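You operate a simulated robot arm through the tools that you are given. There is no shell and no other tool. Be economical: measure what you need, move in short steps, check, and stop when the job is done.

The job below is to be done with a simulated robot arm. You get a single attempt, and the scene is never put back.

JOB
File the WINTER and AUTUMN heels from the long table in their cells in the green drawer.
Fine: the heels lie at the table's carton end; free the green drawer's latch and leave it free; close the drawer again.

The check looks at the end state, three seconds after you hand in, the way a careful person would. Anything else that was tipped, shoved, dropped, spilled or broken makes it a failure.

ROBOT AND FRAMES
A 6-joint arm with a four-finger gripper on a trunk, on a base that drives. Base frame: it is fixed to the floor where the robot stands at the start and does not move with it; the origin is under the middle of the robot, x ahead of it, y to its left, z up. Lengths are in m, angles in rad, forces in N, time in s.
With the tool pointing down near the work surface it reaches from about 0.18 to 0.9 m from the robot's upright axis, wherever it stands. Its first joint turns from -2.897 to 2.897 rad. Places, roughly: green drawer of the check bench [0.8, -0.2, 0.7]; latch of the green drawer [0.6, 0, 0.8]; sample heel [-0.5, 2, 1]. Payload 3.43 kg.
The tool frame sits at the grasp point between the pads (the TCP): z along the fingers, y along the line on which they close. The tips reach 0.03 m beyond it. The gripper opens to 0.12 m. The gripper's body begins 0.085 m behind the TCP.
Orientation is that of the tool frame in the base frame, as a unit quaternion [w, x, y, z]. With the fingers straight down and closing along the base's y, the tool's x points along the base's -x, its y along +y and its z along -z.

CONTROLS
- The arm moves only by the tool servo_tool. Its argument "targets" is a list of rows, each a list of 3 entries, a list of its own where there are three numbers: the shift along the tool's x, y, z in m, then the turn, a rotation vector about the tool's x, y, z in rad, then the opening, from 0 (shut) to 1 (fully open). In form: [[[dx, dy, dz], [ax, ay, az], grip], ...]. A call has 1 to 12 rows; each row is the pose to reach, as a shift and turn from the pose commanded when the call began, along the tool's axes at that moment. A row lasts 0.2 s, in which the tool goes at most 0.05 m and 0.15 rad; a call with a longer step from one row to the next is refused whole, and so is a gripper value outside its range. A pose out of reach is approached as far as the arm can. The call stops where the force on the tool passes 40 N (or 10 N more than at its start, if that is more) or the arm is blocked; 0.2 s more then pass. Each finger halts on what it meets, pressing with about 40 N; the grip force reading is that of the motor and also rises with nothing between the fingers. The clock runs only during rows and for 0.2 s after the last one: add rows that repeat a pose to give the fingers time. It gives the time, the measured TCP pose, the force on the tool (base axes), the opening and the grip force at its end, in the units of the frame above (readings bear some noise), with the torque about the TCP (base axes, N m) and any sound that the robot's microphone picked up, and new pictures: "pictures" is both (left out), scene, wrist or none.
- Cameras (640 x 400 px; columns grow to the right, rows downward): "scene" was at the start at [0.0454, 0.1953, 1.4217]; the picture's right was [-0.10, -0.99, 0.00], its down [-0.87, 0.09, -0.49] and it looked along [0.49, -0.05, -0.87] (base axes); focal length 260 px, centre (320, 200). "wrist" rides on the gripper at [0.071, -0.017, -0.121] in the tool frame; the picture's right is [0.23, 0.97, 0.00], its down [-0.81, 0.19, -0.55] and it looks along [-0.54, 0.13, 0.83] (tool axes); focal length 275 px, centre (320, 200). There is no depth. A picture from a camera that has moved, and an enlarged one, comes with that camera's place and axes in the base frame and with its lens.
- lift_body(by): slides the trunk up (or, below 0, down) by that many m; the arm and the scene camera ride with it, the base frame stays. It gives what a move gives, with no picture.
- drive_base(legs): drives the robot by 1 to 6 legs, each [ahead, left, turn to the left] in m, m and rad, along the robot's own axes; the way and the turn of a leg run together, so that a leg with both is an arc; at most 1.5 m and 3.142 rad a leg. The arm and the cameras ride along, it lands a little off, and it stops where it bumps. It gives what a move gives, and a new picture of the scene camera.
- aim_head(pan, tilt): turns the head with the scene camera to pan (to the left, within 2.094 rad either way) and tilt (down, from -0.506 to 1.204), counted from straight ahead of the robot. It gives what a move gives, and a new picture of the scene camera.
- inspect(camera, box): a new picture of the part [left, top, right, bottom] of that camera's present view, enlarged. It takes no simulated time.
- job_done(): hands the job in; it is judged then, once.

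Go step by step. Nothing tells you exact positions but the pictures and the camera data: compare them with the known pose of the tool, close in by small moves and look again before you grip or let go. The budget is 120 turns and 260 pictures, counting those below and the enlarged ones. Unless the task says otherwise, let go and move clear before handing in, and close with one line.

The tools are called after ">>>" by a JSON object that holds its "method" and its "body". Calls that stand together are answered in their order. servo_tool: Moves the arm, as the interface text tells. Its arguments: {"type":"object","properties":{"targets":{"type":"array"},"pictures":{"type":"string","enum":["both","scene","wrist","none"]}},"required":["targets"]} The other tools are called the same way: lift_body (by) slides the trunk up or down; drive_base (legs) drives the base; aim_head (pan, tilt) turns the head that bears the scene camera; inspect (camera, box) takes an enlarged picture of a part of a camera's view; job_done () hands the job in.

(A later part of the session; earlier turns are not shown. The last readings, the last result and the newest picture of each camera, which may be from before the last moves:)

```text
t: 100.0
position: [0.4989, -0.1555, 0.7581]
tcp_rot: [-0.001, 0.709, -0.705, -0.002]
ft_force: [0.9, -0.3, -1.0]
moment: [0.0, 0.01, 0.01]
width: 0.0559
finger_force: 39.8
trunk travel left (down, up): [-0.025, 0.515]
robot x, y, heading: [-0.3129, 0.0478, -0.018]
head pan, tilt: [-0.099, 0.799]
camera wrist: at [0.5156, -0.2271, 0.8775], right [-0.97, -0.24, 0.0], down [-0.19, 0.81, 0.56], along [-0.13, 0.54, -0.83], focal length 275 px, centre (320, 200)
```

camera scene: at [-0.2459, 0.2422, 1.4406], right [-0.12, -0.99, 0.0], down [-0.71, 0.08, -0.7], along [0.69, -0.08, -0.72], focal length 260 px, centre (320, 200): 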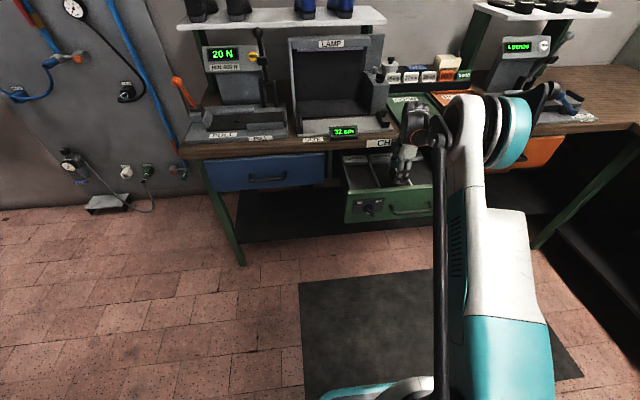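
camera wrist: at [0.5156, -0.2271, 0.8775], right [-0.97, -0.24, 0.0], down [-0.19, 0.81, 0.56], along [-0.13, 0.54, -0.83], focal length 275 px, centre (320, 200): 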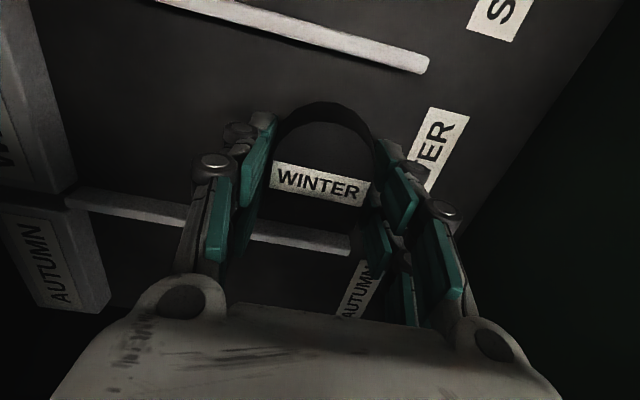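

Still free, nicely between the dividers. Continue down.

>>> {"method": "servo_tool", "body": {"targets": [[[0, 0, 0.004], [0, 0, 0], 0], [[0, 0, 0.008], [0, 0, 0], 0], [[0, 0, 0.012], [0, 0, 0], 0], [[0, 0, 0.016], [0, 0, 0], 0], [[0, 0, 0.02], [0, 0, 0], 0], [[0, 0, 0.024], [0, 0, 0], 0], [[0, 0, 0.028], [0, 0, 0], 0], [[0, 0, 0.032], [0, 0, 0], 0]], "pictures": "wrist"}}

```text
t: 101.3
position: [0.4978, -0.1556, 0.7405]
tcp_rot: [-0.002, 0.709, -0.706, -0.002]
ft_force: [1.1, 0.1, 29.0]
moment: [-0.03, -0.05, -0.05]
width: 0.0559
finger_force: 40.3
trunk travel left (down, up): [-0.025, 0.515]
robot x, y, heading: [-0.3113, 0.0479, -0.019]
head pan, tilt: [-0.099, 0.799]
stopped in row 6: the force on the tool passed its limit at 47 N (the readings are from after the stop); the commanded pose is now the measured one
camera wrist: at [0.5144, -0.2267, 0.861], right [-0.97, -0.24, 0.0], down [-0.2, 0.81, 0.56], along [-0.13, 0.54, -0.83], focal length 275 px, centre (320, 200)
```

wrist: 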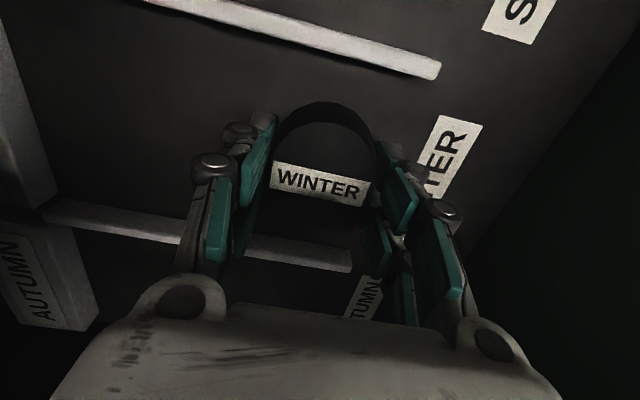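

The heel rests on the floor (z≈0.711). I open and lift straight up.

>>> {"method": "servo_tool", "body": {"targets": [[[0, 0, -0.001], [0, 0, 0], 0.5], [[0, 0, -0.001], [0, 0, 0], 0.62], [[0, 0, -0.001], [0, 0, 0], 0.65], [[0, 0, -0.03], [0, 0, 0], 0.65], [[0, 0, -0.07], [0, 0, 0], 0.65], [[0, 0, -0.11], [0, 0, 0], 0.65], [[0, 0, -0.15], [0, 0, 0], 0.65], [[0, 0, -0.19], [0, 0, 0], 0.65], [[0, 0, -0.23], [0, 0, 0], 0.65], [[0, 0, -0.27], [0, 0, 0], 0.65]]}}

```text
t: 103.5
position: [0.4996, -0.1586, 1.0068]
tcp_rot: [-0.001, 0.709, -0.705, -0.002]
ft_force: [0.1, 0.1, -0.9]
moment: [0.01, 0.02, -0.01]
width: 0.078
finger_force: 0.1
trunk travel left (down, up): [-0.025, 0.515]
robot x, y, heading: [-0.3079, 0.0536, -0.016]
head pan, tilt: [-0.099, 0.799]
camera scene: at [-0.2461, 0.2423, 1.4407], right [-0.12, -0.99, 0.0], down [-0.71, 0.08, -0.7], along [0.69, -0.08, -0.72], focal length 260 px, centre (320, 200)
camera wrist: at [0.5163, -0.2296, 1.1266], right [-0.97, -0.23, 0.0], down [-0.19, 0.81, 0.56], along [-0.13, 0.54, -0.83], focal length 275 px, centre (320, 200)
```

scene: 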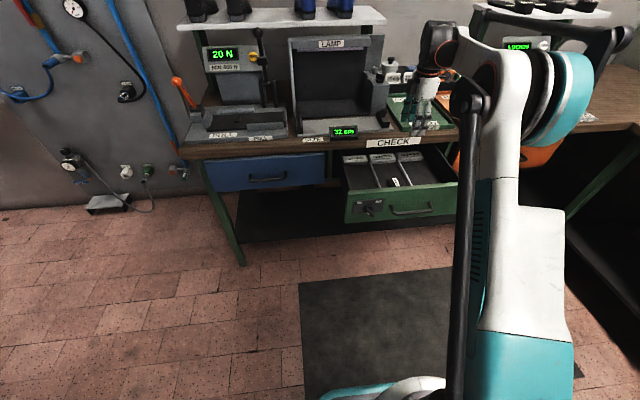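
wrist: 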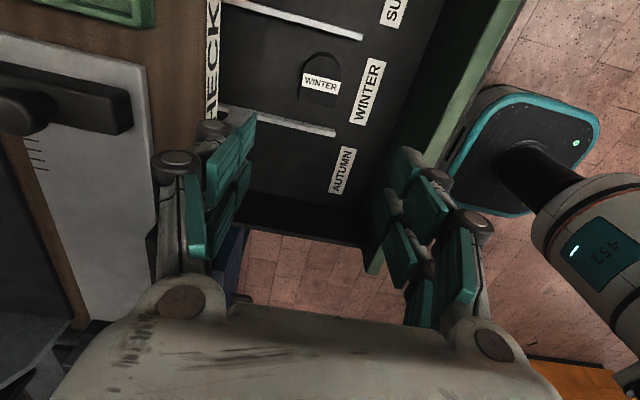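

WINTER lies in the WINTER cell. I raise and retract the arm, then drive back to the table for AUTUMN.

>>> {"method": "servo_tool", "body": {"targets": [[[0, 0, -0.04], [0, 0, 0], 0.8], [[0, 0, -0.08], [0, 0, 0], 0.8], [[0, 0, -0.12], [0, 0, 0], 0.8], [[-0.01, 0.045, -0.12], [0, 0, 0], 0.8], [[-0.02, 0.09, -0.12], [0, 0, 0], 0.8], [[-0.03, 0.135, -0.12], [0, 0, 0], 0.8], [[-0.04, 0.18, -0.12], [0, 0, 0], 0.8], [[-0.05, 0.225, -0.12], [0, 0, 0], 0.8], [[-0.06, 0.27, -0.12], [0, 0, 0], 0.8], [[-0.08, 0.31, -0.12], [0, 0, 0], 0.8]], "pictures": "none"}}

>>> {"method": "inspect", "body": {"camera": "scene", "box": [330, 130, 490, 230]}}

>>> {"method": "drive_base", "body": {"legs": [[-0.3, 0, 0], [0, 0, 1.55], [0.6, -0.68, 0], [1.3, 0, 0]]}}

>>> {"method": "aim_head", "body": {"pan": 1.57, "tilt": 0.7}}

```text
t: 105.7
position: [0.1891, -0.0816, 1.1287]
tcp_rot: [-0.001, 0.709, -0.706, -0.002]
ft_force: [0.1, -1.0, -0.1]
moment: [0.02, 0.04, 0.01]
width: 0.096
finger_force: 0.1
trunk travel left (down, up): [-0.025, 0.515]
robot x, y, heading: [-0.3129, 0.0498, -0.014]
head pan, tilt: [-0.099, 0.799]
```

```text
4.00 times, centred on (410, 180) of scene
camera zoom: at [-0.2463, 0.2422, 1.4407], right [-0.12, -0.99, 0.0], down [-0.71, 0.08, -0.7], along [0.69, -0.08, -0.72], focal length 1039 px, centre (-40, 280)
```

zoom: 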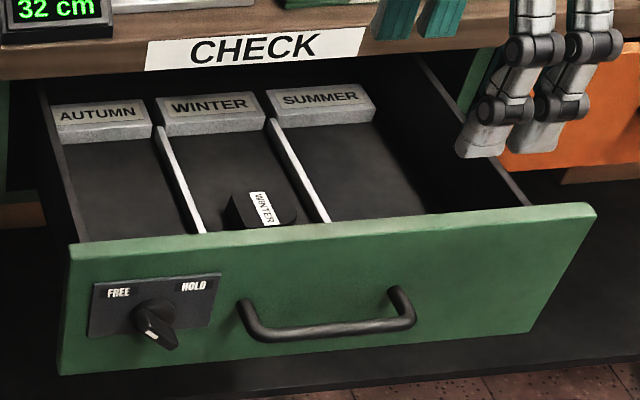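

```text
t: 121.9
position: [0.353, 2.3872, 1.1282]
tcp_rot: [0.001, 1.0, -0.027, -0.003]
ft_force: [0.1, -0.1, 0.3]
moment: [0.03, 0.05, -0.02]
width: 0.0959
finger_force: 0.0
trunk travel left (down, up): [-0.025, 0.515]
robot x, y, heading: [0.1952, 1.8951, 1.492]
head pan, tilt: [-0.099, 0.799]
camera scene: at [0.0059, 1.9725, 1.4406], right [0.98, -0.18, 0.0], down [-0.13, -0.71, -0.7], along [0.12, 0.69, -0.72], focal length 260 px, centre (320, 200)
```

scene: 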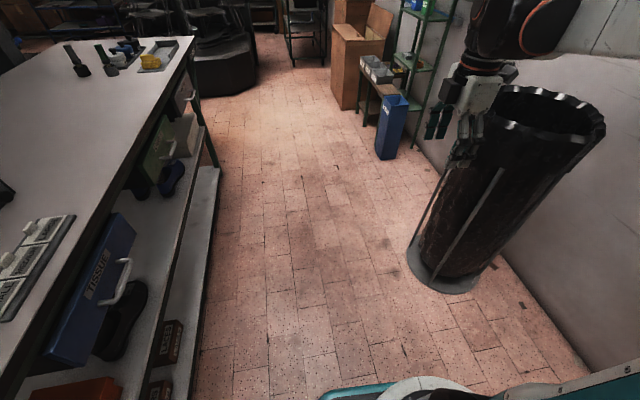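

```text
t: 123.6
position: [0.3522, 2.3867, 1.1284]
tcp_rot: [0.001, 1.0, -0.027, -0.003]
ft_force: [0.0, 0.2, 0.8]
moment: [-0.01, -0.01, 0.0]
width: 0.096
finger_force: 0.0
trunk travel left (down, up): [-0.025, 0.515]
robot x, y, heading: [0.1899, 1.8943, 1.499]
head pan, tilt: [1.571, 0.7]
camera scene: at [-0.0929, 1.8997, 1.4489], right [0.08, 1.0, 0.0], down [0.64, -0.05, -0.76], along [-0.76, 0.06, -0.64], focal length 260 px, centre (320, 200)
```

scene: 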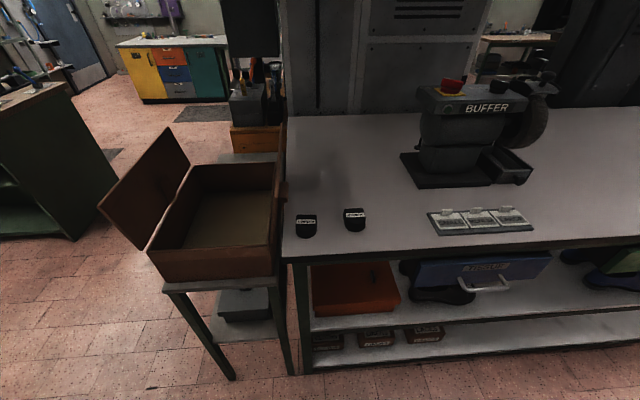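

WINTER is seated fine in its cell. Now I look at AUTUMN and the nearby carton flap.

>>> {"method": "inspect", "body": {"camera": "scene", "box": [240, 140, 400, 260]}}

```text
3.33 times, centred on (320, 200) of scene
camera zoom: at [-0.0929, 1.8997, 1.4489], right [0.08, 1.0, 0.0], down [0.64, -0.05, -0.76], along [-0.76, 0.06, -0.64], focal length 866 px, centre (320, 200)
```

zoom: 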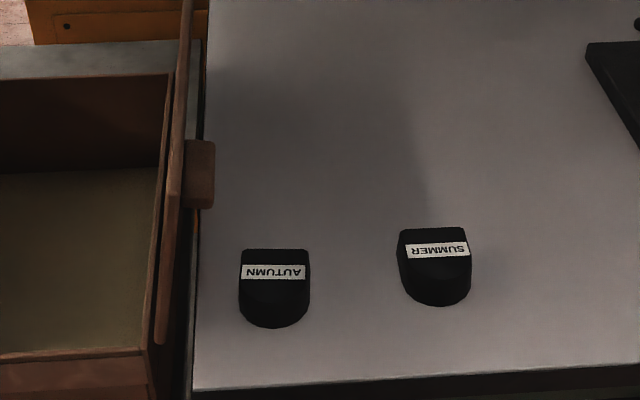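

The flap stands right at the table edge, so I'll grip AUTUMN front-to-back (closing along x), keeping the hand narrow towards the carton. Swing over in two slow stages while rolling the tool.

>>> {"method": "servo_tool", "body": {"targets": [[[-0.0372, 0.0225, 0], [0, 0, -0.0675], 0.8], [[-0.0745, 0.045, 0], [0, 0, -0.135], 0.8], [[-0.1117, 0.0675, 0], [0, 0, -0.2025], 0.8], [[-0.149, 0.09, 0], [0, 0, -0.27], 0.8], [[-0.1862, 0.1125, 0], [0, 0, -0.3375], 0.8], [[-0.2235, 0.135, 0], [0, 0, -0.405], 0.8], [[-0.2607, 0.1575, 0], [0, 0, -0.4725], 0.8], [[-0.298, 0.18, 0], [0, 0, -0.54], 0.8], [[-0.3352, 0.2025, 0], [0, 0, -0.6075], 0.8], [[-0.3725, 0.225, 0], [0, 0, -0.675], 0.8], [[-0.4097, 0.2475, 0], [0, 0, -0.7425], 0.8], [[-0.447, 0.27, 0], [0, 0, -0.81], 0.8]], "pictures": "scene"}}

```text
t: 126.2
position: [-0.1088, 2.1403, 1.1295]
tcp_rot: [-0.001, 0.929, 0.369, -0.003]
ft_force: [-0.6, 0.2, -0.6]
moment: [0.04, 0.02, 0.0]
width: 0.0961
finger_force: 0.0
trunk travel left (down, up): [-0.025, 0.515]
robot x, y, heading: [0.1932, 1.8957, 1.497]
head pan, tilt: [1.571, 0.7]
camera scene: at [-0.093, 1.8996, 1.4489], right [0.08, 1.0, 0.0], down [0.64, -0.05, -0.76], along [-0.76, 0.06, -0.64], focal length 260 px, centre (320, 200)
```

scene: 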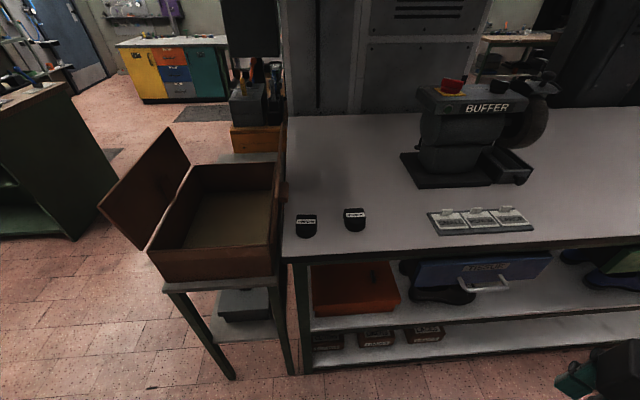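

>>> {"method": "servo_tool", "body": {"targets": [[[-0.0413, -0.0115, 0], [0, 0, -0.065], 0.8], [[-0.0827, -0.023, 0], [0, 0, -0.13], 0.8], [[-0.124, -0.0345, 0], [0, 0, -0.195], 0.8], [[-0.1653, -0.046, 0], [0, 0, -0.26], 0.8], [[-0.2067, -0.0575, 0], [0, 0, -0.325], 0.8], [[-0.248, -0.069, 0], [0, 0, -0.39], 0.8], [[-0.2893, -0.0805, 0], [0, 0, -0.455], 0.8], [[-0.3307, -0.092, 0], [0, 0, -0.52], 0.8], [[-0.372, -0.1035, 0], [0, 0, -0.585], 0.8], [[-0.4133, -0.115, 0], [0, 0, -0.65], 0.8], [[-0.4547, -0.1265, 0], [0, 0, -0.715], 0.8], [[-0.496, -0.138, 0], [0, 0, -0.78], 0.8]]}}

>>> {"method": "inspect", "body": {"camera": "wrist", "box": [160, 0, 480, 200]}}

```text
t: 128.2
position: [-0.3305, 2.0066, 1.1013]
tcp_rot: [-0.001, 0.82, 0.572, -0.002]
ft_force: [0.6, -0.3, 0.9]
moment: [0.0, 0.01, 0.0]
width: 0.0961
finger_force: 0.1
trunk travel left (down, up): [-0.025, 0.515]
robot x, y, heading: [0.1931, 1.8981, 1.493]
head pan, tilt: [1.571, 0.7]
stopped in row 9: the arm was blocked; the commanded pose is now the measured one
camera scene: at [-0.087, 1.8436, 1.4792], right [-0.53, 0.85, 0.0], down [0.3, 0.19, -0.94], along [-0.79, -0.5, -0.35], focal length 260 px, centre (320, 200)
camera wrist: at [-0.3218, 2.0803, 1.222], right [0.99, -0.12, -0.01], down [-0.1, -0.83, 0.55], along [-0.07, -0.55, -0.83], focal length 275 px, centre (320, 200)
```

scene: 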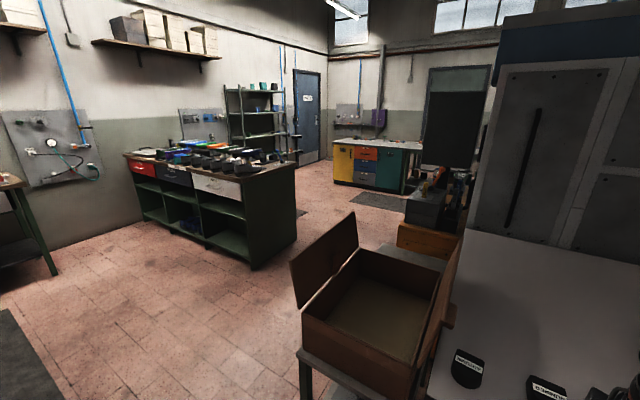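
wrist: 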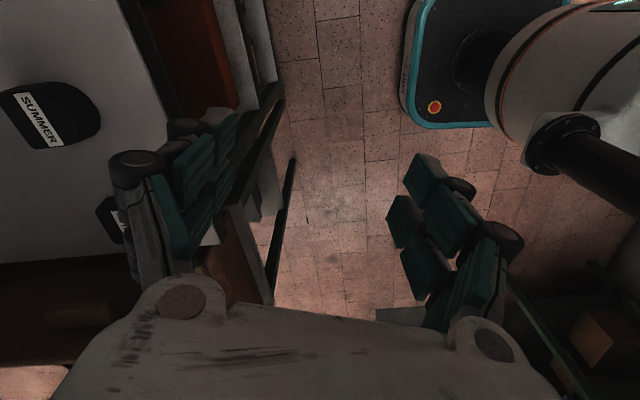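

```text
2.00 times, centred on (320, 100) of wrist
camera zoom: at [-0.3218, 2.0803, 1.222], right [0.99, -0.12, -0.01], down [-0.1, -0.83, 0.55], along [-0.07, -0.55, -0.83], focal length 551 px, centre (320, 400)
```

zoom: 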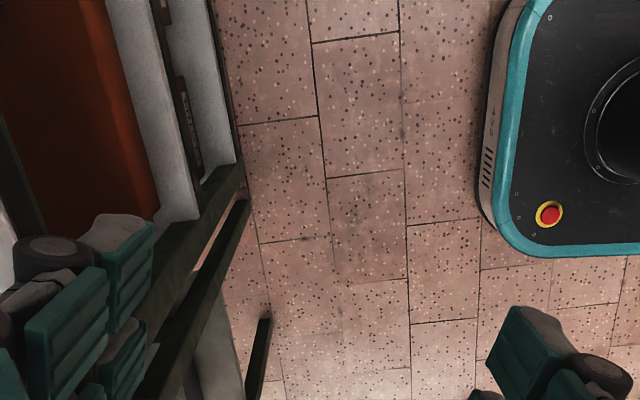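

The arm bumped my own head mast when reaching far left. I pull it back in front, then turn the base to face the table.

>>> {"method": "servo_tool", "body": {"targets": [[[0.0358, 0.025, 0], [0, 0, 0], 0.8], [[0.0717, 0.05, 0], [0, 0, 0], 0.8], [[0.1075, 0.075, 0], [0, 0, 0], 0.8], [[0.1433, 0.1, 0], [0, 0, 0], 0.8], [[0.1792, 0.125, 0], [0, 0, 0], 0.8], [[0.215, 0.15, 0], [0, 0, 0], 0.8], [[0.2508, 0.175, 0], [0, 0, 0], 0.8], [[0.2867, 0.2, 0], [0, 0, 0], 0.8], [[0.3225, 0.225, 0], [0, 0, 0], 0.8], [[0.3583, 0.25, 0], [0, 0, 0], 0.8], [[0.3942, 0.275, 0], [0, 0, 0], 0.8], [[0.43, 0.3, -0.02], [0, 0, 0], 0.8]], "pictures": "none"}}

>>> {"method": "drive_base", "body": {"legs": [[0, 0, 1.62]]}}

>>> {"method": "aim_head", "body": {"pan": -0.1, "tilt": 0.7}}

```text
t: 130.8
position: [0.0943, 2.307, 1.1216]
tcp_rot: [-0.001, 0.817, 0.577, -0.003]
ft_force: [-0.3, -1.0, 0.3]
moment: [-0.01, -0.03, 0.0]
width: 0.0958
finger_force: 0.0
trunk travel left (down, up): [-0.025, 0.515]
robot x, y, heading: [0.1924, 1.8962, 1.488]
head pan, tilt: [1.571, 0.7]
```

```text
t: 135.0
position: [-0.216, 1.7851, 1.1229]
tcp_rot: [0.001, 0.157, 0.988, -0.002]
ft_force: [0.5, -0.3, 0.4]
moment: [0.0, 0.01, -0.02]
width: 0.0958
finger_force: 0.0
trunk travel left (down, up): [-0.025, 0.515]
robot x, y, heading: [0.1941, 1.8956, 3.089]
head pan, tilt: [1.571, 0.7]
camera scene: at [0.1977, 1.6118, 1.4489], right [-1.0, 0.05, 0.0], down [0.03, 0.64, -0.76], along [-0.04, -0.76, -0.64], focal length 260 px, centre (320, 200)
```

scene: 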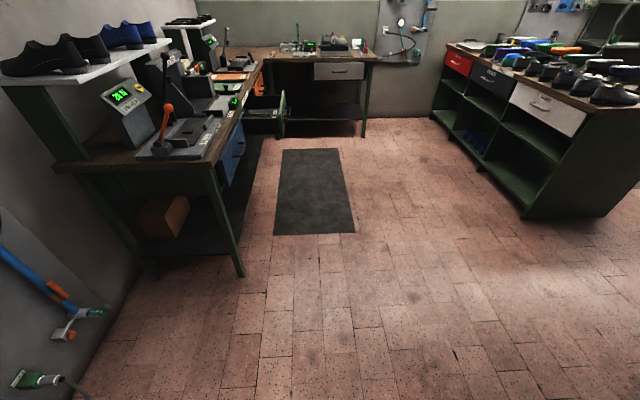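

```text
t: 136.7
position: [-0.2143, 1.7845, 1.1221]
tcp_rot: [0.001, 0.159, 0.987, -0.004]
ft_force: [0.6, 0.1, -0.3]
moment: [-0.02, -0.02, 0.05]
width: 0.0957
finger_force: 0.1
trunk travel left (down, up): [-0.025, 0.515]
robot x, y, heading: [0.1915, 1.8922, 3.09]
head pan, tilt: [-0.099, 0.7]
camera scene: at [0.1181, 1.7094, 1.4489], right [0.15, 0.99, 0.0], down [0.64, -0.1, -0.76], along [-0.76, 0.12, -0.64], focal length 260 px, centre (320, 200)
```

scene: 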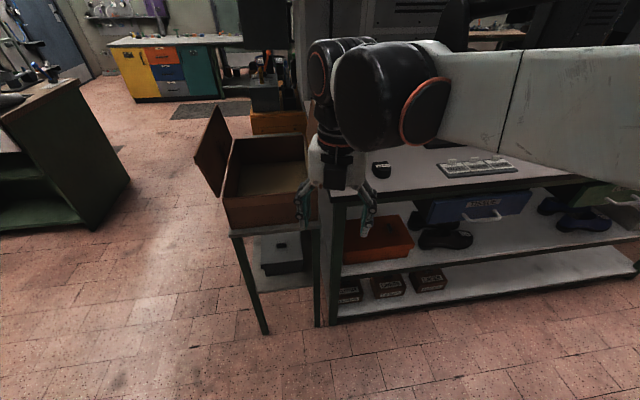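

Facing the table now. I line up with AUTUMN's y and roll the tool, then advance over it.

>>> {"method": "servo_tool", "body": {"targets": [[[0.0036, 0.0109, 0], [0, 0, 0.128], 0.8], [[0.0072, 0.0218, 0], [0, 0, 0.256], 0.8], [[0.0108, 0.0327, 0], [0, 0, 0.384], 0.8], [[0.0144, 0.0436, 0], [0, 0, 0.512], 0.8], [[0.018, 0.0545, 0], [0, 0, 0.64], 0.8], [[0.0216, 0.0654, -0.004], [0, 0, 0.768], 0.8], [[0.0252, 0.0763, -0.008], [0, 0, 0.896], 0.8], [[0.0288, 0.0872, -0.012], [0, 0, 1.024], 0.8], [[0.0324, 0.0981, -0.016], [0, 0, 1.152], 0.8], [[0.036, 0.109, -0.02], [0, 0, 1.28], 0.8]], "pictures": "none"}}

>>> {"method": "servo_tool", "body": {"targets": [[[0, -0.0445, 0], [0, 0, 0], 0.8], [[0, -0.089, 0], [0, 0, 0], 0.8], [[0, -0.1335, 0], [0, 0, 0], 0.8], [[0, -0.178, 0], [0, 0, 0], 0.8], [[0, -0.2225, 0], [0, 0, 0], 0.8], [[0, -0.267, 0], [0, 0, 0], 0.8], [[0, -0.3115, 0], [0, 0, 0], 0.8], [[0, -0.35, 0], [0, 0, 0], 0.8]]}}

>>> {"method": "inspect", "body": {"camera": "wrist", "box": [200, 20, 440, 170]}}

```text
t: 138.9
position: [-0.2153, 1.9019, 1.1399]
tcp_rot: [0.002, 0.718, 0.696, -0.001]
ft_force: [-0.8, 0.9, -0.3]
moment: [-0.02, 0.03, 0.0]
width: 0.0958
finger_force: 0.1
trunk travel left (down, up): [-0.025, 0.515]
robot x, y, heading: [0.1944, 1.8993, 3.092]
head pan, tilt: [-0.099, 0.7]
```

```text
t: 140.7
position: [-0.5666, 1.9097, 1.1407]
tcp_rot: [0.003, 0.717, 0.697, -0.002]
ft_force: [0.9, 1.1, -0.2]
moment: [-0.06, -0.02, 0.02]
width: 0.096
finger_force: 0.1
trunk travel left (down, up): [-0.025, 0.515]
robot x, y, heading: [0.194, 1.8956, 3.088]
head pan, tilt: [-0.099, 0.7]
camera scene: at [0.1177, 1.7095, 1.4488], right [0.15, 0.99, 0.0], down [0.64, -0.1, -0.76], along [-0.76, 0.12, -0.64], focal length 260 px, centre (320, 200)
camera wrist: at [-0.583, 1.9826, 1.2614], right [0.98, 0.2, 0.0], down [0.17, -0.81, 0.56], along [0.11, -0.55, -0.83], focal length 275 px, centre (320, 200)
```

scene: 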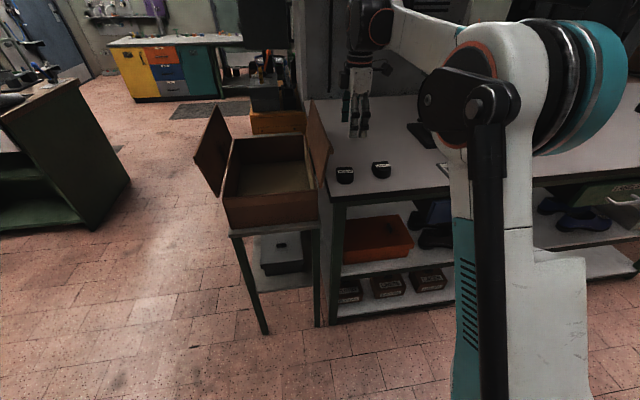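
wrist: 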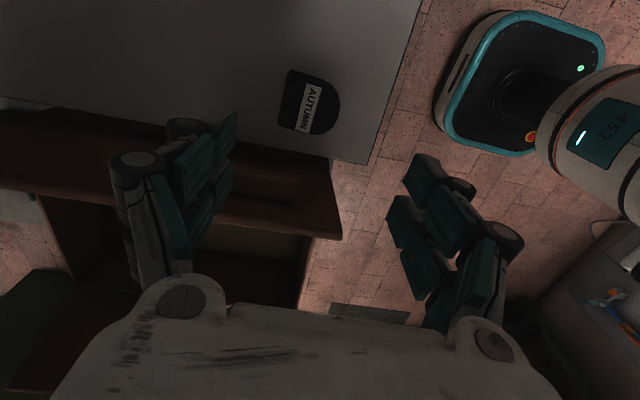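

```text
2.67 times, centred on (320, 95) of wrist
camera zoom: at [-0.583, 1.9826, 1.2614], right [0.98, 0.2, 0.0], down [0.17, -0.81, 0.56], along [0.11, -0.55, -0.83], focal length 734 px, centre (320, 480)
```

zoom: 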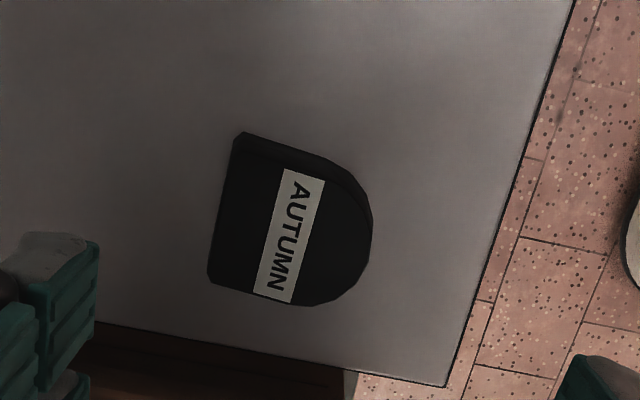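

AUTUMN is turned about -5°. I align and descend partway, then look again.

>>> {"method": "servo_tool", "body": {"targets": [[[-0.006, -0.009, 0], [0, 0, 0.068], 0.8], [[-0.006, -0.009, 0.035], [0, 0, 0.068], 0.8], [[-0.006, -0.009, 0.07], [0, 0, 0.068], 0.8], [[-0.006, -0.009, 0.1], [0, 0, 0.068], 0.8], [[-0.006, -0.009, 0.1], [0, 0, 0.068], 0.8]]}}

>>> {"method": "inspect", "body": {"camera": "scene", "box": [290, 80, 450, 200]}}

```text
t: 141.9
position: [-0.5739, 1.904, 1.0402]
tcp_rot: [0.003, 0.74, 0.672, -0.001]
ft_force: [-0.1, -0.8, 0.0]
moment: [-0.01, 0.02, 0.01]
width: 0.0961
finger_force: 0.0
trunk travel left (down, up): [-0.025, 0.515]
robot x, y, heading: [0.1943, 1.8951, 3.081]
head pan, tilt: [-0.099, 0.7]
camera scene: at [0.1176, 1.7095, 1.4489], right [0.15, 0.99, 0.0], down [0.64, -0.1, -0.76], along [-0.76, 0.12, -0.64], focal length 260 px, centre (320, 200)
camera wrist: at [-0.5846, 1.9768, 1.1613], right [0.99, 0.14, 0.0], down [0.11, -0.82, 0.56], along [0.08, -0.55, -0.83], focal length 275 px, centre (320, 200)
```

scene: 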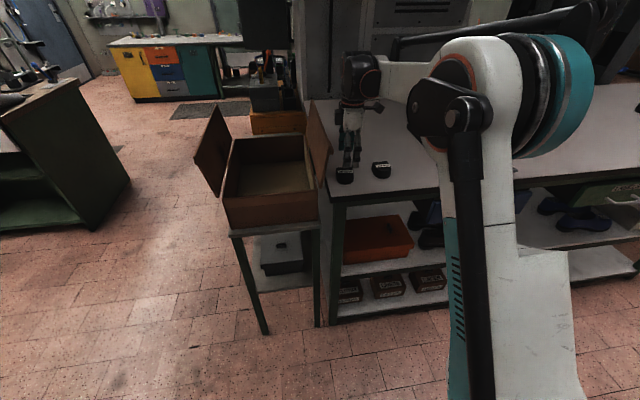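
wrist: 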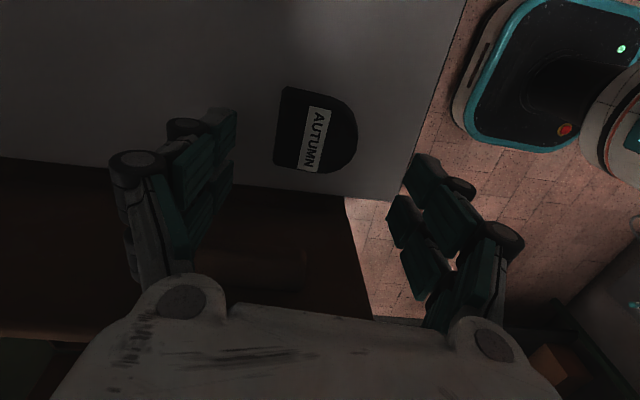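

```text
3.33 times, centred on (370, 140) of scene
camera zoom: at [0.1176, 1.7095, 1.4489], right [0.15, 0.99, 0.0], down [0.64, -0.1, -0.76], along [-0.76, 0.12, -0.64], focal length 866 px, centre (153, 400)
```

zoom: 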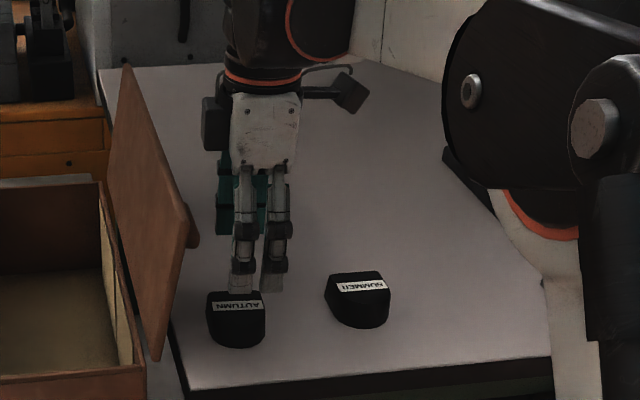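

Clear of the flap. I nudge 6 mm towards +y and descend to grasp height (tips just above the table).

>>> {"method": "servo_tool", "body": {"targets": [[[0.006, -0.0035, 0.01], [0, 0, 0], 0.8], [[0.006, -0.0035, 0.025], [0, 0, 0], 0.8], [[0.006, -0.0035, 0.04], [0, 0, 0], 0.8], [[0.006, -0.0035, 0.052], [0, 0, 0], 0.8], [[0.006, -0.0035, 0.061], [0, 0, 0], 0.8], [[0.006, -0.0035, 0.061], [0, 0, 0], 0.8]], "pictures": "wrist"}}

>>> {"method": "inspect", "body": {"camera": "scene", "box": [290, 80, 450, 200]}}

```text
t: 143.3
position: [-0.5769, 1.91, 0.9808]
tcp_rot: [0.002, 0.74, 0.673, -0.002]
ft_force: [0.8, -0.6, 0.2]
moment: [0.01, -0.02, 0.0]
width: 0.0962
finger_force: 0.2
trunk travel left (down, up): [-0.025, 0.515]
robot x, y, heading: [0.1954, 1.8981, 3.084]
head pan, tilt: [-0.099, 0.7]
camera wrist: at [-0.5872, 1.9838, 1.0995], right [0.99, 0.14, 0.0], down [0.11, -0.82, 0.56], along [0.08, -0.55, -0.83], focal length 275 px, centre (320, 200)
```

wrist: 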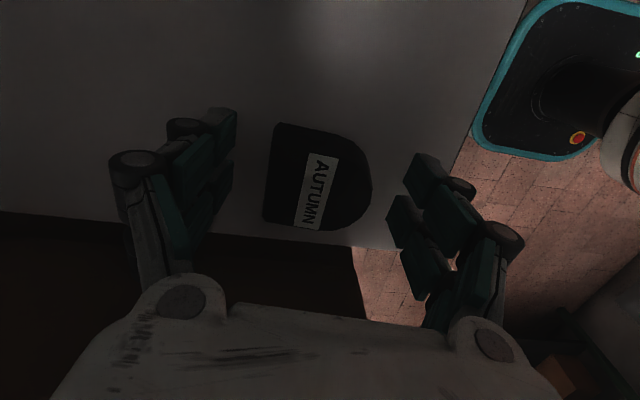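

```text
3.33 times, centred on (370, 140) of scene
camera zoom: at [0.1178, 1.7095, 1.4489], right [0.15, 0.99, 0.0], down [0.64, -0.1, -0.76], along [-0.76, 0.12, -0.64], focal length 866 px, centre (153, 400)
```

zoom: 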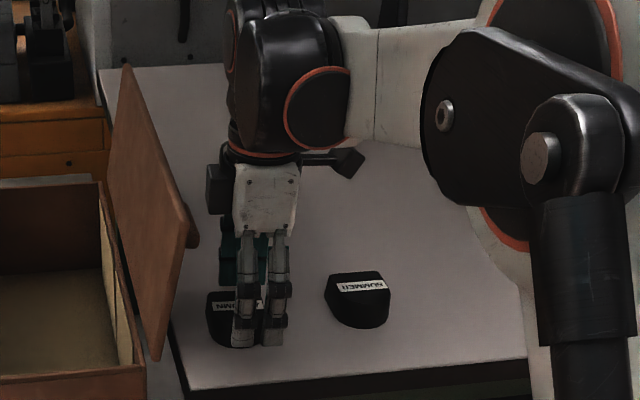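

Centred. I lower 5 mm and close on AUTUMN.

>>> {"method": "servo_tool", "body": {"targets": [[[0, 0, 0.005], [0, 0, 0], 0.8], [[0, 0, 0.005], [0, 0, 0], 0.6], [[0, 0, 0.005], [0, 0, 0], 0.5], [[0, 0, 0.005], [0, 0, 0], 0.3], [[0, 0, 0.005], [0, 0, 0], 0.0], [[0, 0, 0.005], [0, 0, 0], 0.0]], "pictures": "wrist"}}

```text
t: 144.7
position: [-0.5767, 1.9092, 0.9749]
tcp_rot: [0.002, 0.74, 0.672, -0.001]
ft_force: [-3.0, 0.2, 5.8]
moment: [-0.03, 0.07, 0.01]
width: 0.0637
finger_force: 40.4
trunk travel left (down, up): [-0.025, 0.515]
robot x, y, heading: [0.1901, 1.8945, 3.084]
head pan, tilt: [-0.099, 0.7]
camera wrist: at [-0.5871, 1.9837, 1.0951], right [0.99, 0.14, 0.0], down [0.11, -0.82, 0.56], along [0.08, -0.55, -0.83], focal length 275 px, centre (320, 200)
```

wrist: 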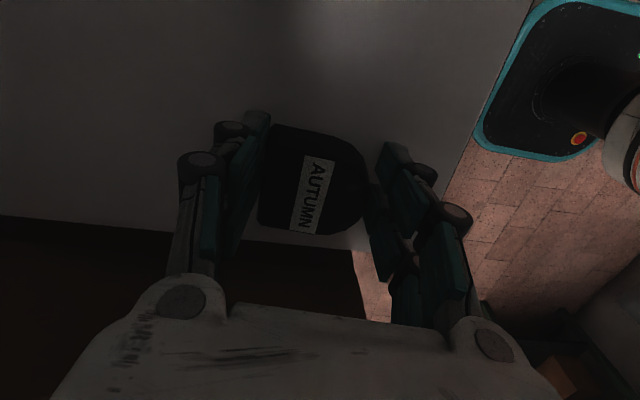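

Gripped (64 mm). Lift straight up, then retract towards the robot.

>>> {"method": "servo_tool", "body": {"targets": [[[0, 0, -0.02], [0, 0, 0], 0], [[0, 0, -0.05], [0, 0, 0], 0], [[0, 0, -0.09], [0, 0, 0], 0], [[0, 0, -0.13], [0, 0, 0], 0], [[0, 0, -0.165], [0, 0, 0], 0], [[0.003, 0.045, -0.165], [0, 0, 0], 0], [[0.006, 0.09, -0.165], [0, 0, 0], 0], [[0.01, 0.135, -0.165], [0, 0, 0], 0], [[0.013, 0.18, -0.165], [0, 0, 0], 0], [[0.016, 0.225, -0.165], [0, 0, 0], 0], [[0.019, 0.27, -0.165], [0, 0, 0], 0], [[0.021, 0.3, -0.165], [0, 0, 0], 0]]}}

>>> {"method": "inspect", "body": {"camera": "scene", "box": [280, 80, 480, 205]}}

```text
t: 147.3
position: [-0.2763, 1.9031, 1.14]
tcp_rot: [0.003, 0.74, 0.673, 0.0]
ft_force: [0.8, -0.7, -0.9]
moment: [0.0, -0.01, 0.02]
width: 0.064
finger_force: 39.9
trunk travel left (down, up): [-0.025, 0.515]
robot x, y, heading: [0.1917, 1.8969, 3.087]
head pan, tilt: [-0.099, 0.7]
camera scene: at [0.1183, 1.7095, 1.4489], right [0.15, 0.99, 0.0], down [0.64, -0.1, -0.77], along [-0.76, 0.12, -0.64], focal length 260 px, centre (320, 200)
camera wrist: at [-0.2872, 1.9771, 1.2604], right [0.99, 0.14, 0.0], down [0.11, -0.82, 0.56], along [0.08, -0.55, -0.83], focal length 275 px, centre (320, 200)
```

scene: 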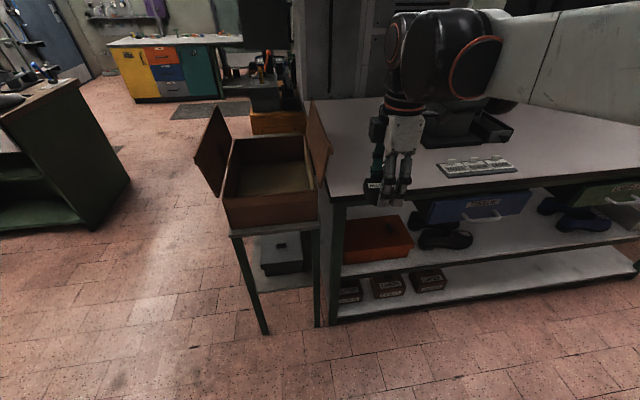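
wrist: 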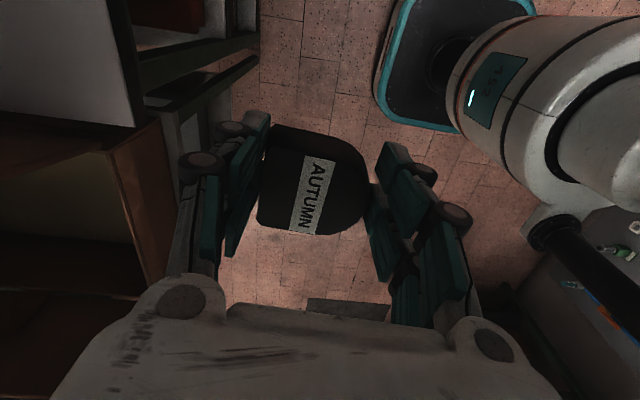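

```text
3.20 times, centred on (380, 142) of scene
camera zoom: at [0.1183, 1.7095, 1.4489], right [0.15, 0.99, 0.0], down [0.64, -0.1, -0.77], along [-0.76, 0.12, -0.64], focal length 832 px, centre (128, 384)
```

zoom: 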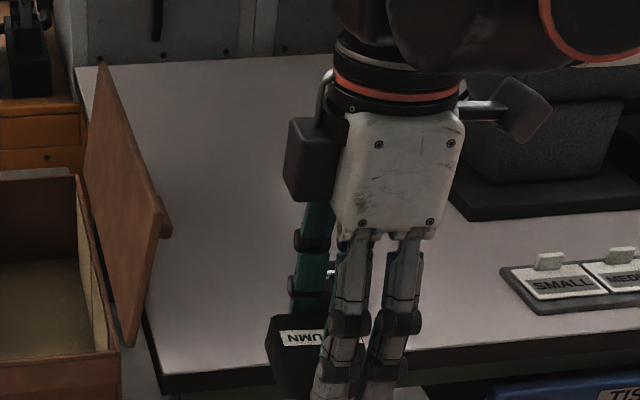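

AUTUMN is held securely. Drive back to the drawer the same way.

>>> {"method": "drive_base", "body": {"legs": [[0, 0, -1.55], [-1.35, 0, 0], [-0.5, 0.72, 0], [0, 0, -1.53]]}}

>>> {"method": "aim_head", "body": {"pan": -0.1, "tilt": 0.8}}

```text
t: 165.9
position: [-0.0723, 0.0591, 1.14]
tcp_rot: [0.001, -0.683, 0.73, 0.003]
ft_force: [0.1, -0.2, -0.9]
moment: [0.0, 0.0, 0.03]
width: 0.0638
finger_force: 39.2
trunk travel left (down, up): [-0.025, 0.515]
robot x, y, heading: [-0.542, 0.0557, -0.023]
head pan, tilt: [-0.099, 0.7]
camera scene: at [-0.4743, 0.2457, 1.4489], right [-0.12, -0.99, 0.0], down [-0.64, 0.08, -0.76], along [0.76, -0.09, -0.64], focal length 260 px, centre (320, 200)
```

scene: 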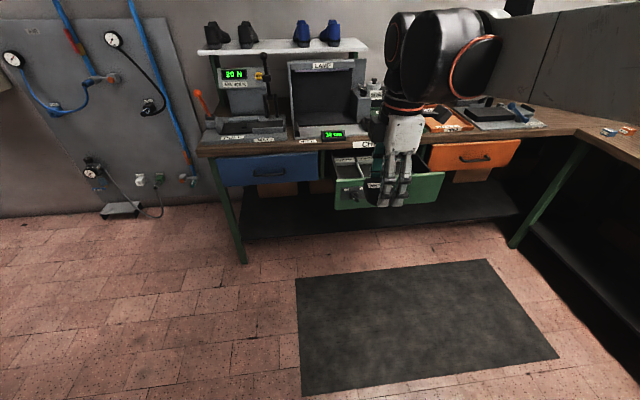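

```text
t: 166.5
position: [-0.0726, 0.0603, 1.1412]
tcp_rot: [0.002, -0.683, 0.73, 0.002]
ft_force: [0.6, -0.1, -1.5]
moment: [-0.01, 0.02, 0.0]
width: 0.0636
finger_force: 40.2
trunk travel left (down, up): [-0.025, 0.515]
robot x, y, heading: [-0.545, 0.0515, -0.021]
head pan, tilt: [-0.099, 0.799]
camera scene: at [-0.4785, 0.2462, 1.4407], right [-0.12, -0.99, 0.0], down [-0.71, 0.09, -0.7], along [0.69, -0.09, -0.72], focal length 260 px, centre (320, 200)
```

scene: 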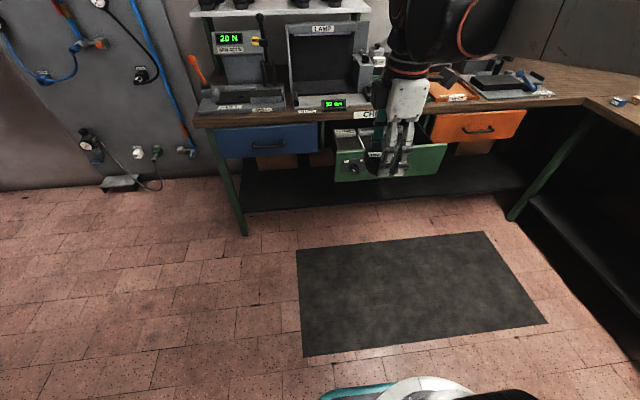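

I close in 0.24 m and move AUTUMN above its cell, staying high.

>>> {"method": "drive_base", "body": {"legs": [[0.24, 0, 0]]}}

>>> {"method": "servo_tool", "body": {"targets": [[[0.0094, -0.0373, 0], [0, 0, -0.0073], 0], [[0.0189, -0.0747, 0], [0, 0, -0.0147], 0], [[0.0283, -0.112, 0], [0, 0, -0.022], 0], [[0.0378, -0.1493, 0], [0, 0, -0.0293], 0], [[0.0472, -0.1867, 0], [0, 0, -0.0367], 0], [[0.0567, -0.224, 0], [0, 0, -0.044], 0], [[0.0661, -0.2613, 0], [0, 0, -0.0513], 0], [[0.0756, -0.2987, 0], [0, 0, -0.0587], 0], [[0.085, -0.336, 0], [0, 0, -0.066], 0], [[0.085, -0.336, 0.04], [0, 0, -0.066], 0], [[0.085, -0.336, 0.08], [0, 0, -0.066], 0]]}}

>>> {"method": "inspect", "body": {"camera": "scene", "box": [330, 120, 490, 220]}}

```text
t: 168.3
position: [0.1635, 0.054, 1.1399]
tcp_rot: [0.001, -0.682, 0.731, 0.003]
ft_force: [-0.3, 0.1, -1.2]
moment: [-0.03, -0.03, -0.01]
width: 0.0634
finger_force: 40.1
trunk travel left (down, up): [-0.025, 0.515]
robot x, y, heading: [-0.3073, 0.044, -0.021]
head pan, tilt: [-0.099, 0.799]
camera scene: at [-0.2417, 0.2405, 1.4406], right [-0.12, -0.99, 0.0], down [-0.71, 0.09, -0.7], along [0.69, -0.09, -0.72], focal length 260 px, centre (320, 200)
```

scene: 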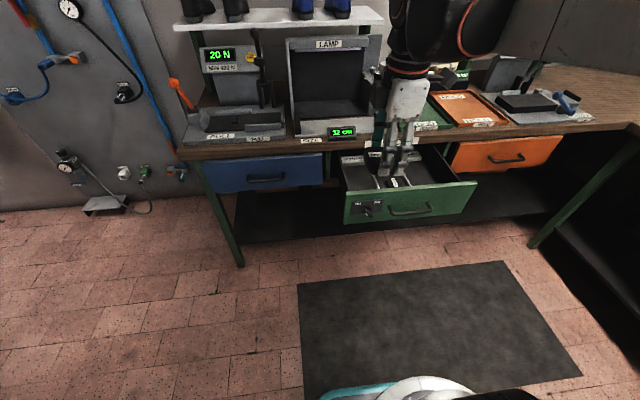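

```text
t: 170.7
position: [0.4932, -0.0532, 1.0603]
tcp_rot: [0.001, -0.706, 0.708, 0.002]
ft_force: [-0.4, -0.5, -0.9]
moment: [-0.04, 0.0, -0.02]
width: 0.0637
finger_force: 40.0
trunk travel left (down, up): [-0.025, 0.515]
robot x, y, heading: [-0.305, 0.0498, -0.02]
head pan, tilt: [-0.099, 0.799]
camera scene: at [-0.2417, 0.2405, 1.4406], right [-0.12, -0.99, 0.0], down [-0.71, 0.09, -0.7], along [0.69, -0.09, -0.72], focal length 260 px, centre (320, 200)
camera wrist: at [0.5097, -0.1253, 1.1813], right [-0.97, -0.23, 0.0], down [-0.19, 0.81, 0.56], along [-0.13, 0.54, -0.83], focal length 275 px, centre (320, 200)
```

scene: 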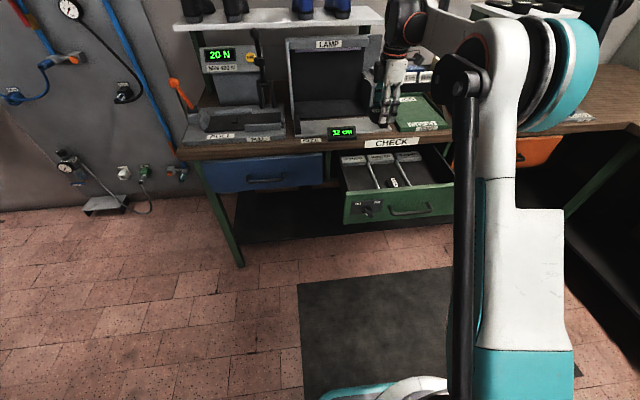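
wrist: 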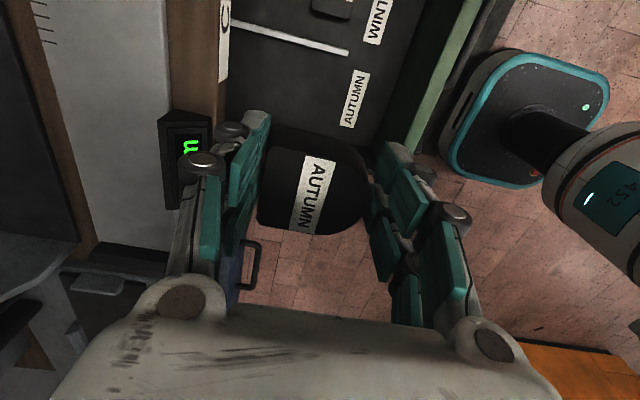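

```text
4.00 times, centred on (410, 170) of scene
camera zoom: at [-0.2417, 0.2405, 1.4406], right [-0.12, -0.99, 0.0], down [-0.71, 0.09, -0.7], along [0.69, -0.09, -0.72], focal length 1039 px, centre (-40, 320)
```

zoom: 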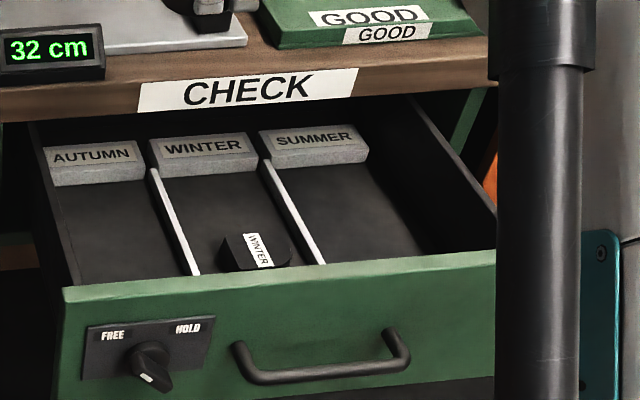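

AUTUMN's cell centre is y≈-0.033. I shift 2 cm and descend partway for a check.

>>> {"method": "servo_tool", "body": {"targets": [[[-0.02, -0.007, 0], [0, 0, 0], 0], [[-0.02, -0.007, 0.04], [0, 0, 0], 0], [[-0.02, -0.007, 0.08], [0, 0, 0], 0], [[-0.02, -0.007, 0.12], [0, 0, 0], 0], [[-0.02, -0.007, 0.16], [0, 0, 0], 0], [[-0.02, -0.007, 0.2], [0, 0, 0], 0], [[-0.02, -0.007, 0.2], [0, 0, 0], 0]]}}

>>> {"method": "inspect", "body": {"camera": "scene", "box": [330, 120, 490, 220]}}

```text
t: 172.3
position: [0.5019, -0.0322, 0.8583]
tcp_rot: [0.001, -0.707, 0.707, 0.002]
ft_force: [0.9, 0.4, -1.0]
moment: [-0.01, 0.01, 0.02]
width: 0.0638
finger_force: 39.9
trunk travel left (down, up): [-0.025, 0.515]
robot x, y, heading: [-0.3065, 0.0492, -0.028]
head pan, tilt: [-0.099, 0.799]
camera scene: at [-0.2409, 0.2404, 1.4406], right [-0.12, -0.99, 0.0], down [-0.71, 0.09, -0.7], along [0.69, -0.09, -0.72], focal length 260 px, centre (320, 200)
camera wrist: at [0.5177, -0.105, 0.9787], right [-0.97, -0.23, 0.0], down [-0.19, 0.81, 0.56], along [-0.13, 0.54, -0.83], focal length 275 px, centre (320, 200)
```

scene: 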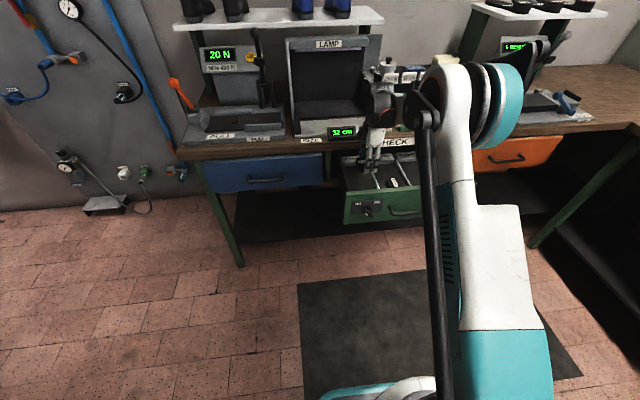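
wrist: 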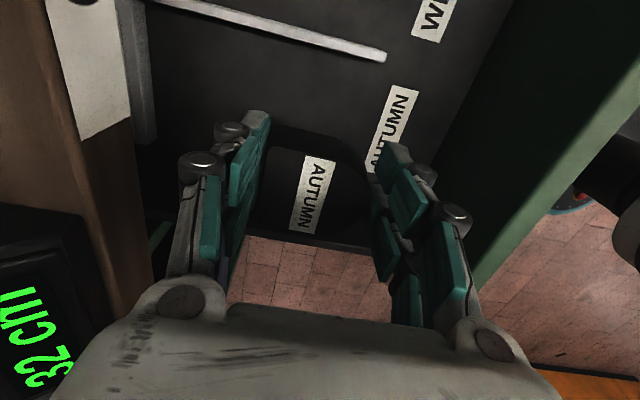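

```text
4.00 times, centred on (410, 170) of scene
camera zoom: at [-0.2409, 0.2404, 1.4406], right [-0.12, -0.99, 0.0], down [-0.71, 0.09, -0.7], along [0.69, -0.09, -0.72], focal length 1039 px, centre (-40, 320)
```

zoom: 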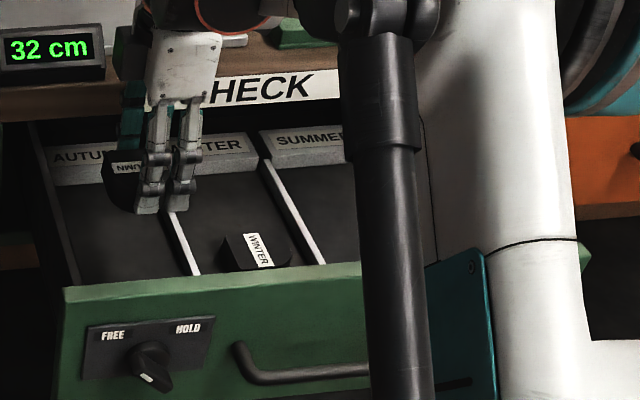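

Good clearance both sides. I shift 1 cm away from the drawer's side wall and continue down carefully.

>>> {"method": "servo_tool", "body": {"targets": [[[0.01, 0, 0.02], [0, 0, 0], 0], [[0.01, 0, 0.04], [0, 0, 0], 0], [[0.01, 0, 0.06], [0, 0, 0], 0], [[0.01, 0, 0.075], [0, 0, 0], 0], [[0.01, 0, 0.085], [0, 0, 0], 0], [[0.01, 0, 0.085], [0, 0, 0], 0]]}}

>>> {"method": "inspect", "body": {"camera": "scene", "box": [330, 120, 490, 220]}}

```text
t: 173.7
position: [0.4996, -0.0425, 0.7741]
tcp_rot: [0.001, -0.706, 0.708, 0.002]
ft_force: [1.0, 0.4, -1.8]
moment: [-0.01, -0.02, 0.0]
width: 0.0634
finger_force: 40.1
trunk travel left (down, up): [-0.025, 0.515]
robot x, y, heading: [-0.3074, 0.0484, -0.025]
head pan, tilt: [-0.099, 0.799]
camera scene: at [-0.2412, 0.2404, 1.4406], right [-0.12, -0.99, 0.0], down [-0.71, 0.09, -0.7], along [0.69, -0.09, -0.72], focal length 260 px, centre (320, 200)
camera wrist: at [0.5157, -0.1144, 0.8938], right [-0.97, -0.23, 0.0], down [-0.19, 0.81, 0.56], along [-0.13, 0.54, -0.83], focal length 275 px, centre (320, 200)
```

scene: 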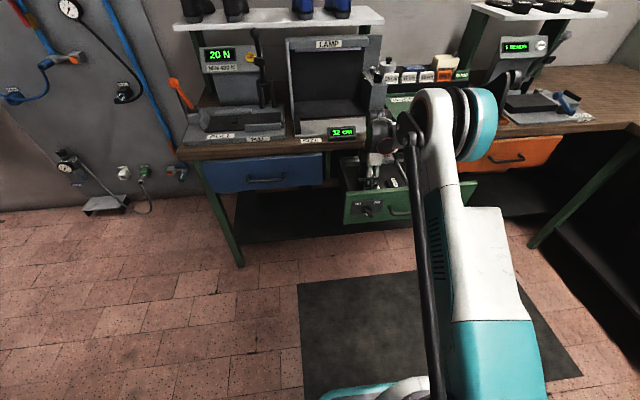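
wrist: 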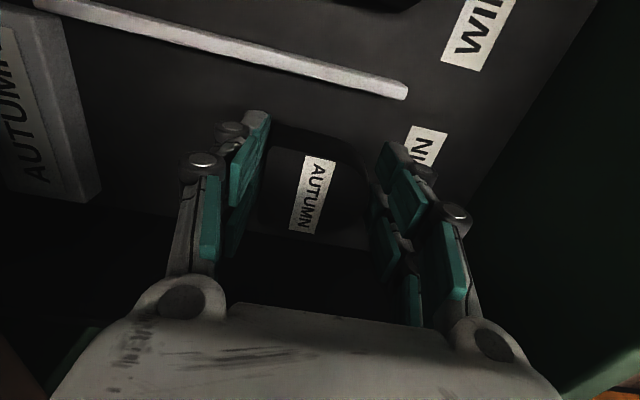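

```text
4.00 times, centred on (410, 170) of scene
camera zoom: at [-0.2412, 0.2404, 1.4406], right [-0.12, -0.99, 0.0], down [-0.71, 0.09, -0.7], along [0.69, -0.09, -0.72], focal length 1039 px, centre (-40, 320)
```

zoom: 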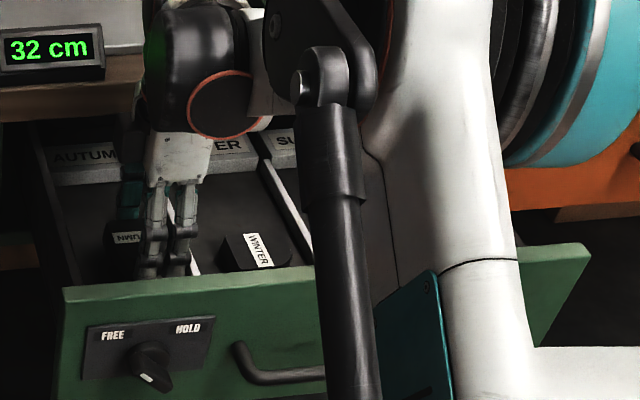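

Continue down gently, keeping 1 cm more away from the bench edge and display.

>>> {"method": "servo_tool", "body": {"targets": [[[0, 0.01, 0.0], [0, 0, 0], 0], [[0, 0.01, 0.005], [0, 0, 0], 0], [[0, 0.01, 0.01], [0, 0, 0], 0], [[0, 0.01, 0.014], [0, 0, 0], 0], [[0, 0.01, 0.018], [0, 0, 0], 0], [[0, 0.01, 0.022], [0, 0, 0], 0], [[0, 0.01, 0.026], [0, 0, 0], 0], [[0, 0.01, 0.03], [0, 0, 0], 0], [[0, 0.01, 0.034], [0, 0, 0], 0]], "pictures": "wrist"}}

```text
t: 175.7
position: [0.489, -0.0434, 0.7425]
tcp_rot: [0.003, -0.706, 0.708, 0.0]
ft_force: [1.7, -0.6, 32.1]
moment: [0.54, -0.06, 0.04]
width: 0.0646
finger_force: 40.3
trunk travel left (down, up): [-0.025, 0.515]
robot x, y, heading: [-0.3046, 0.0488, -0.026]
head pan, tilt: [-0.099, 0.799]
camera wrist: at [0.505, -0.1145, 0.8629], right [-0.97, -0.23, 0.0], down [-0.19, 0.81, 0.56], along [-0.13, 0.54, -0.83], focal length 275 px, centre (320, 200)
```

wrist: 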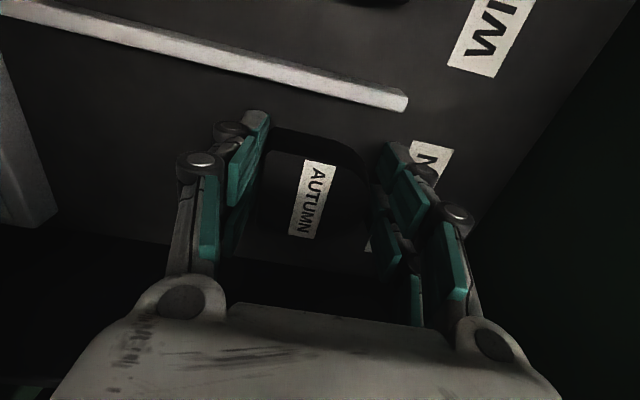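

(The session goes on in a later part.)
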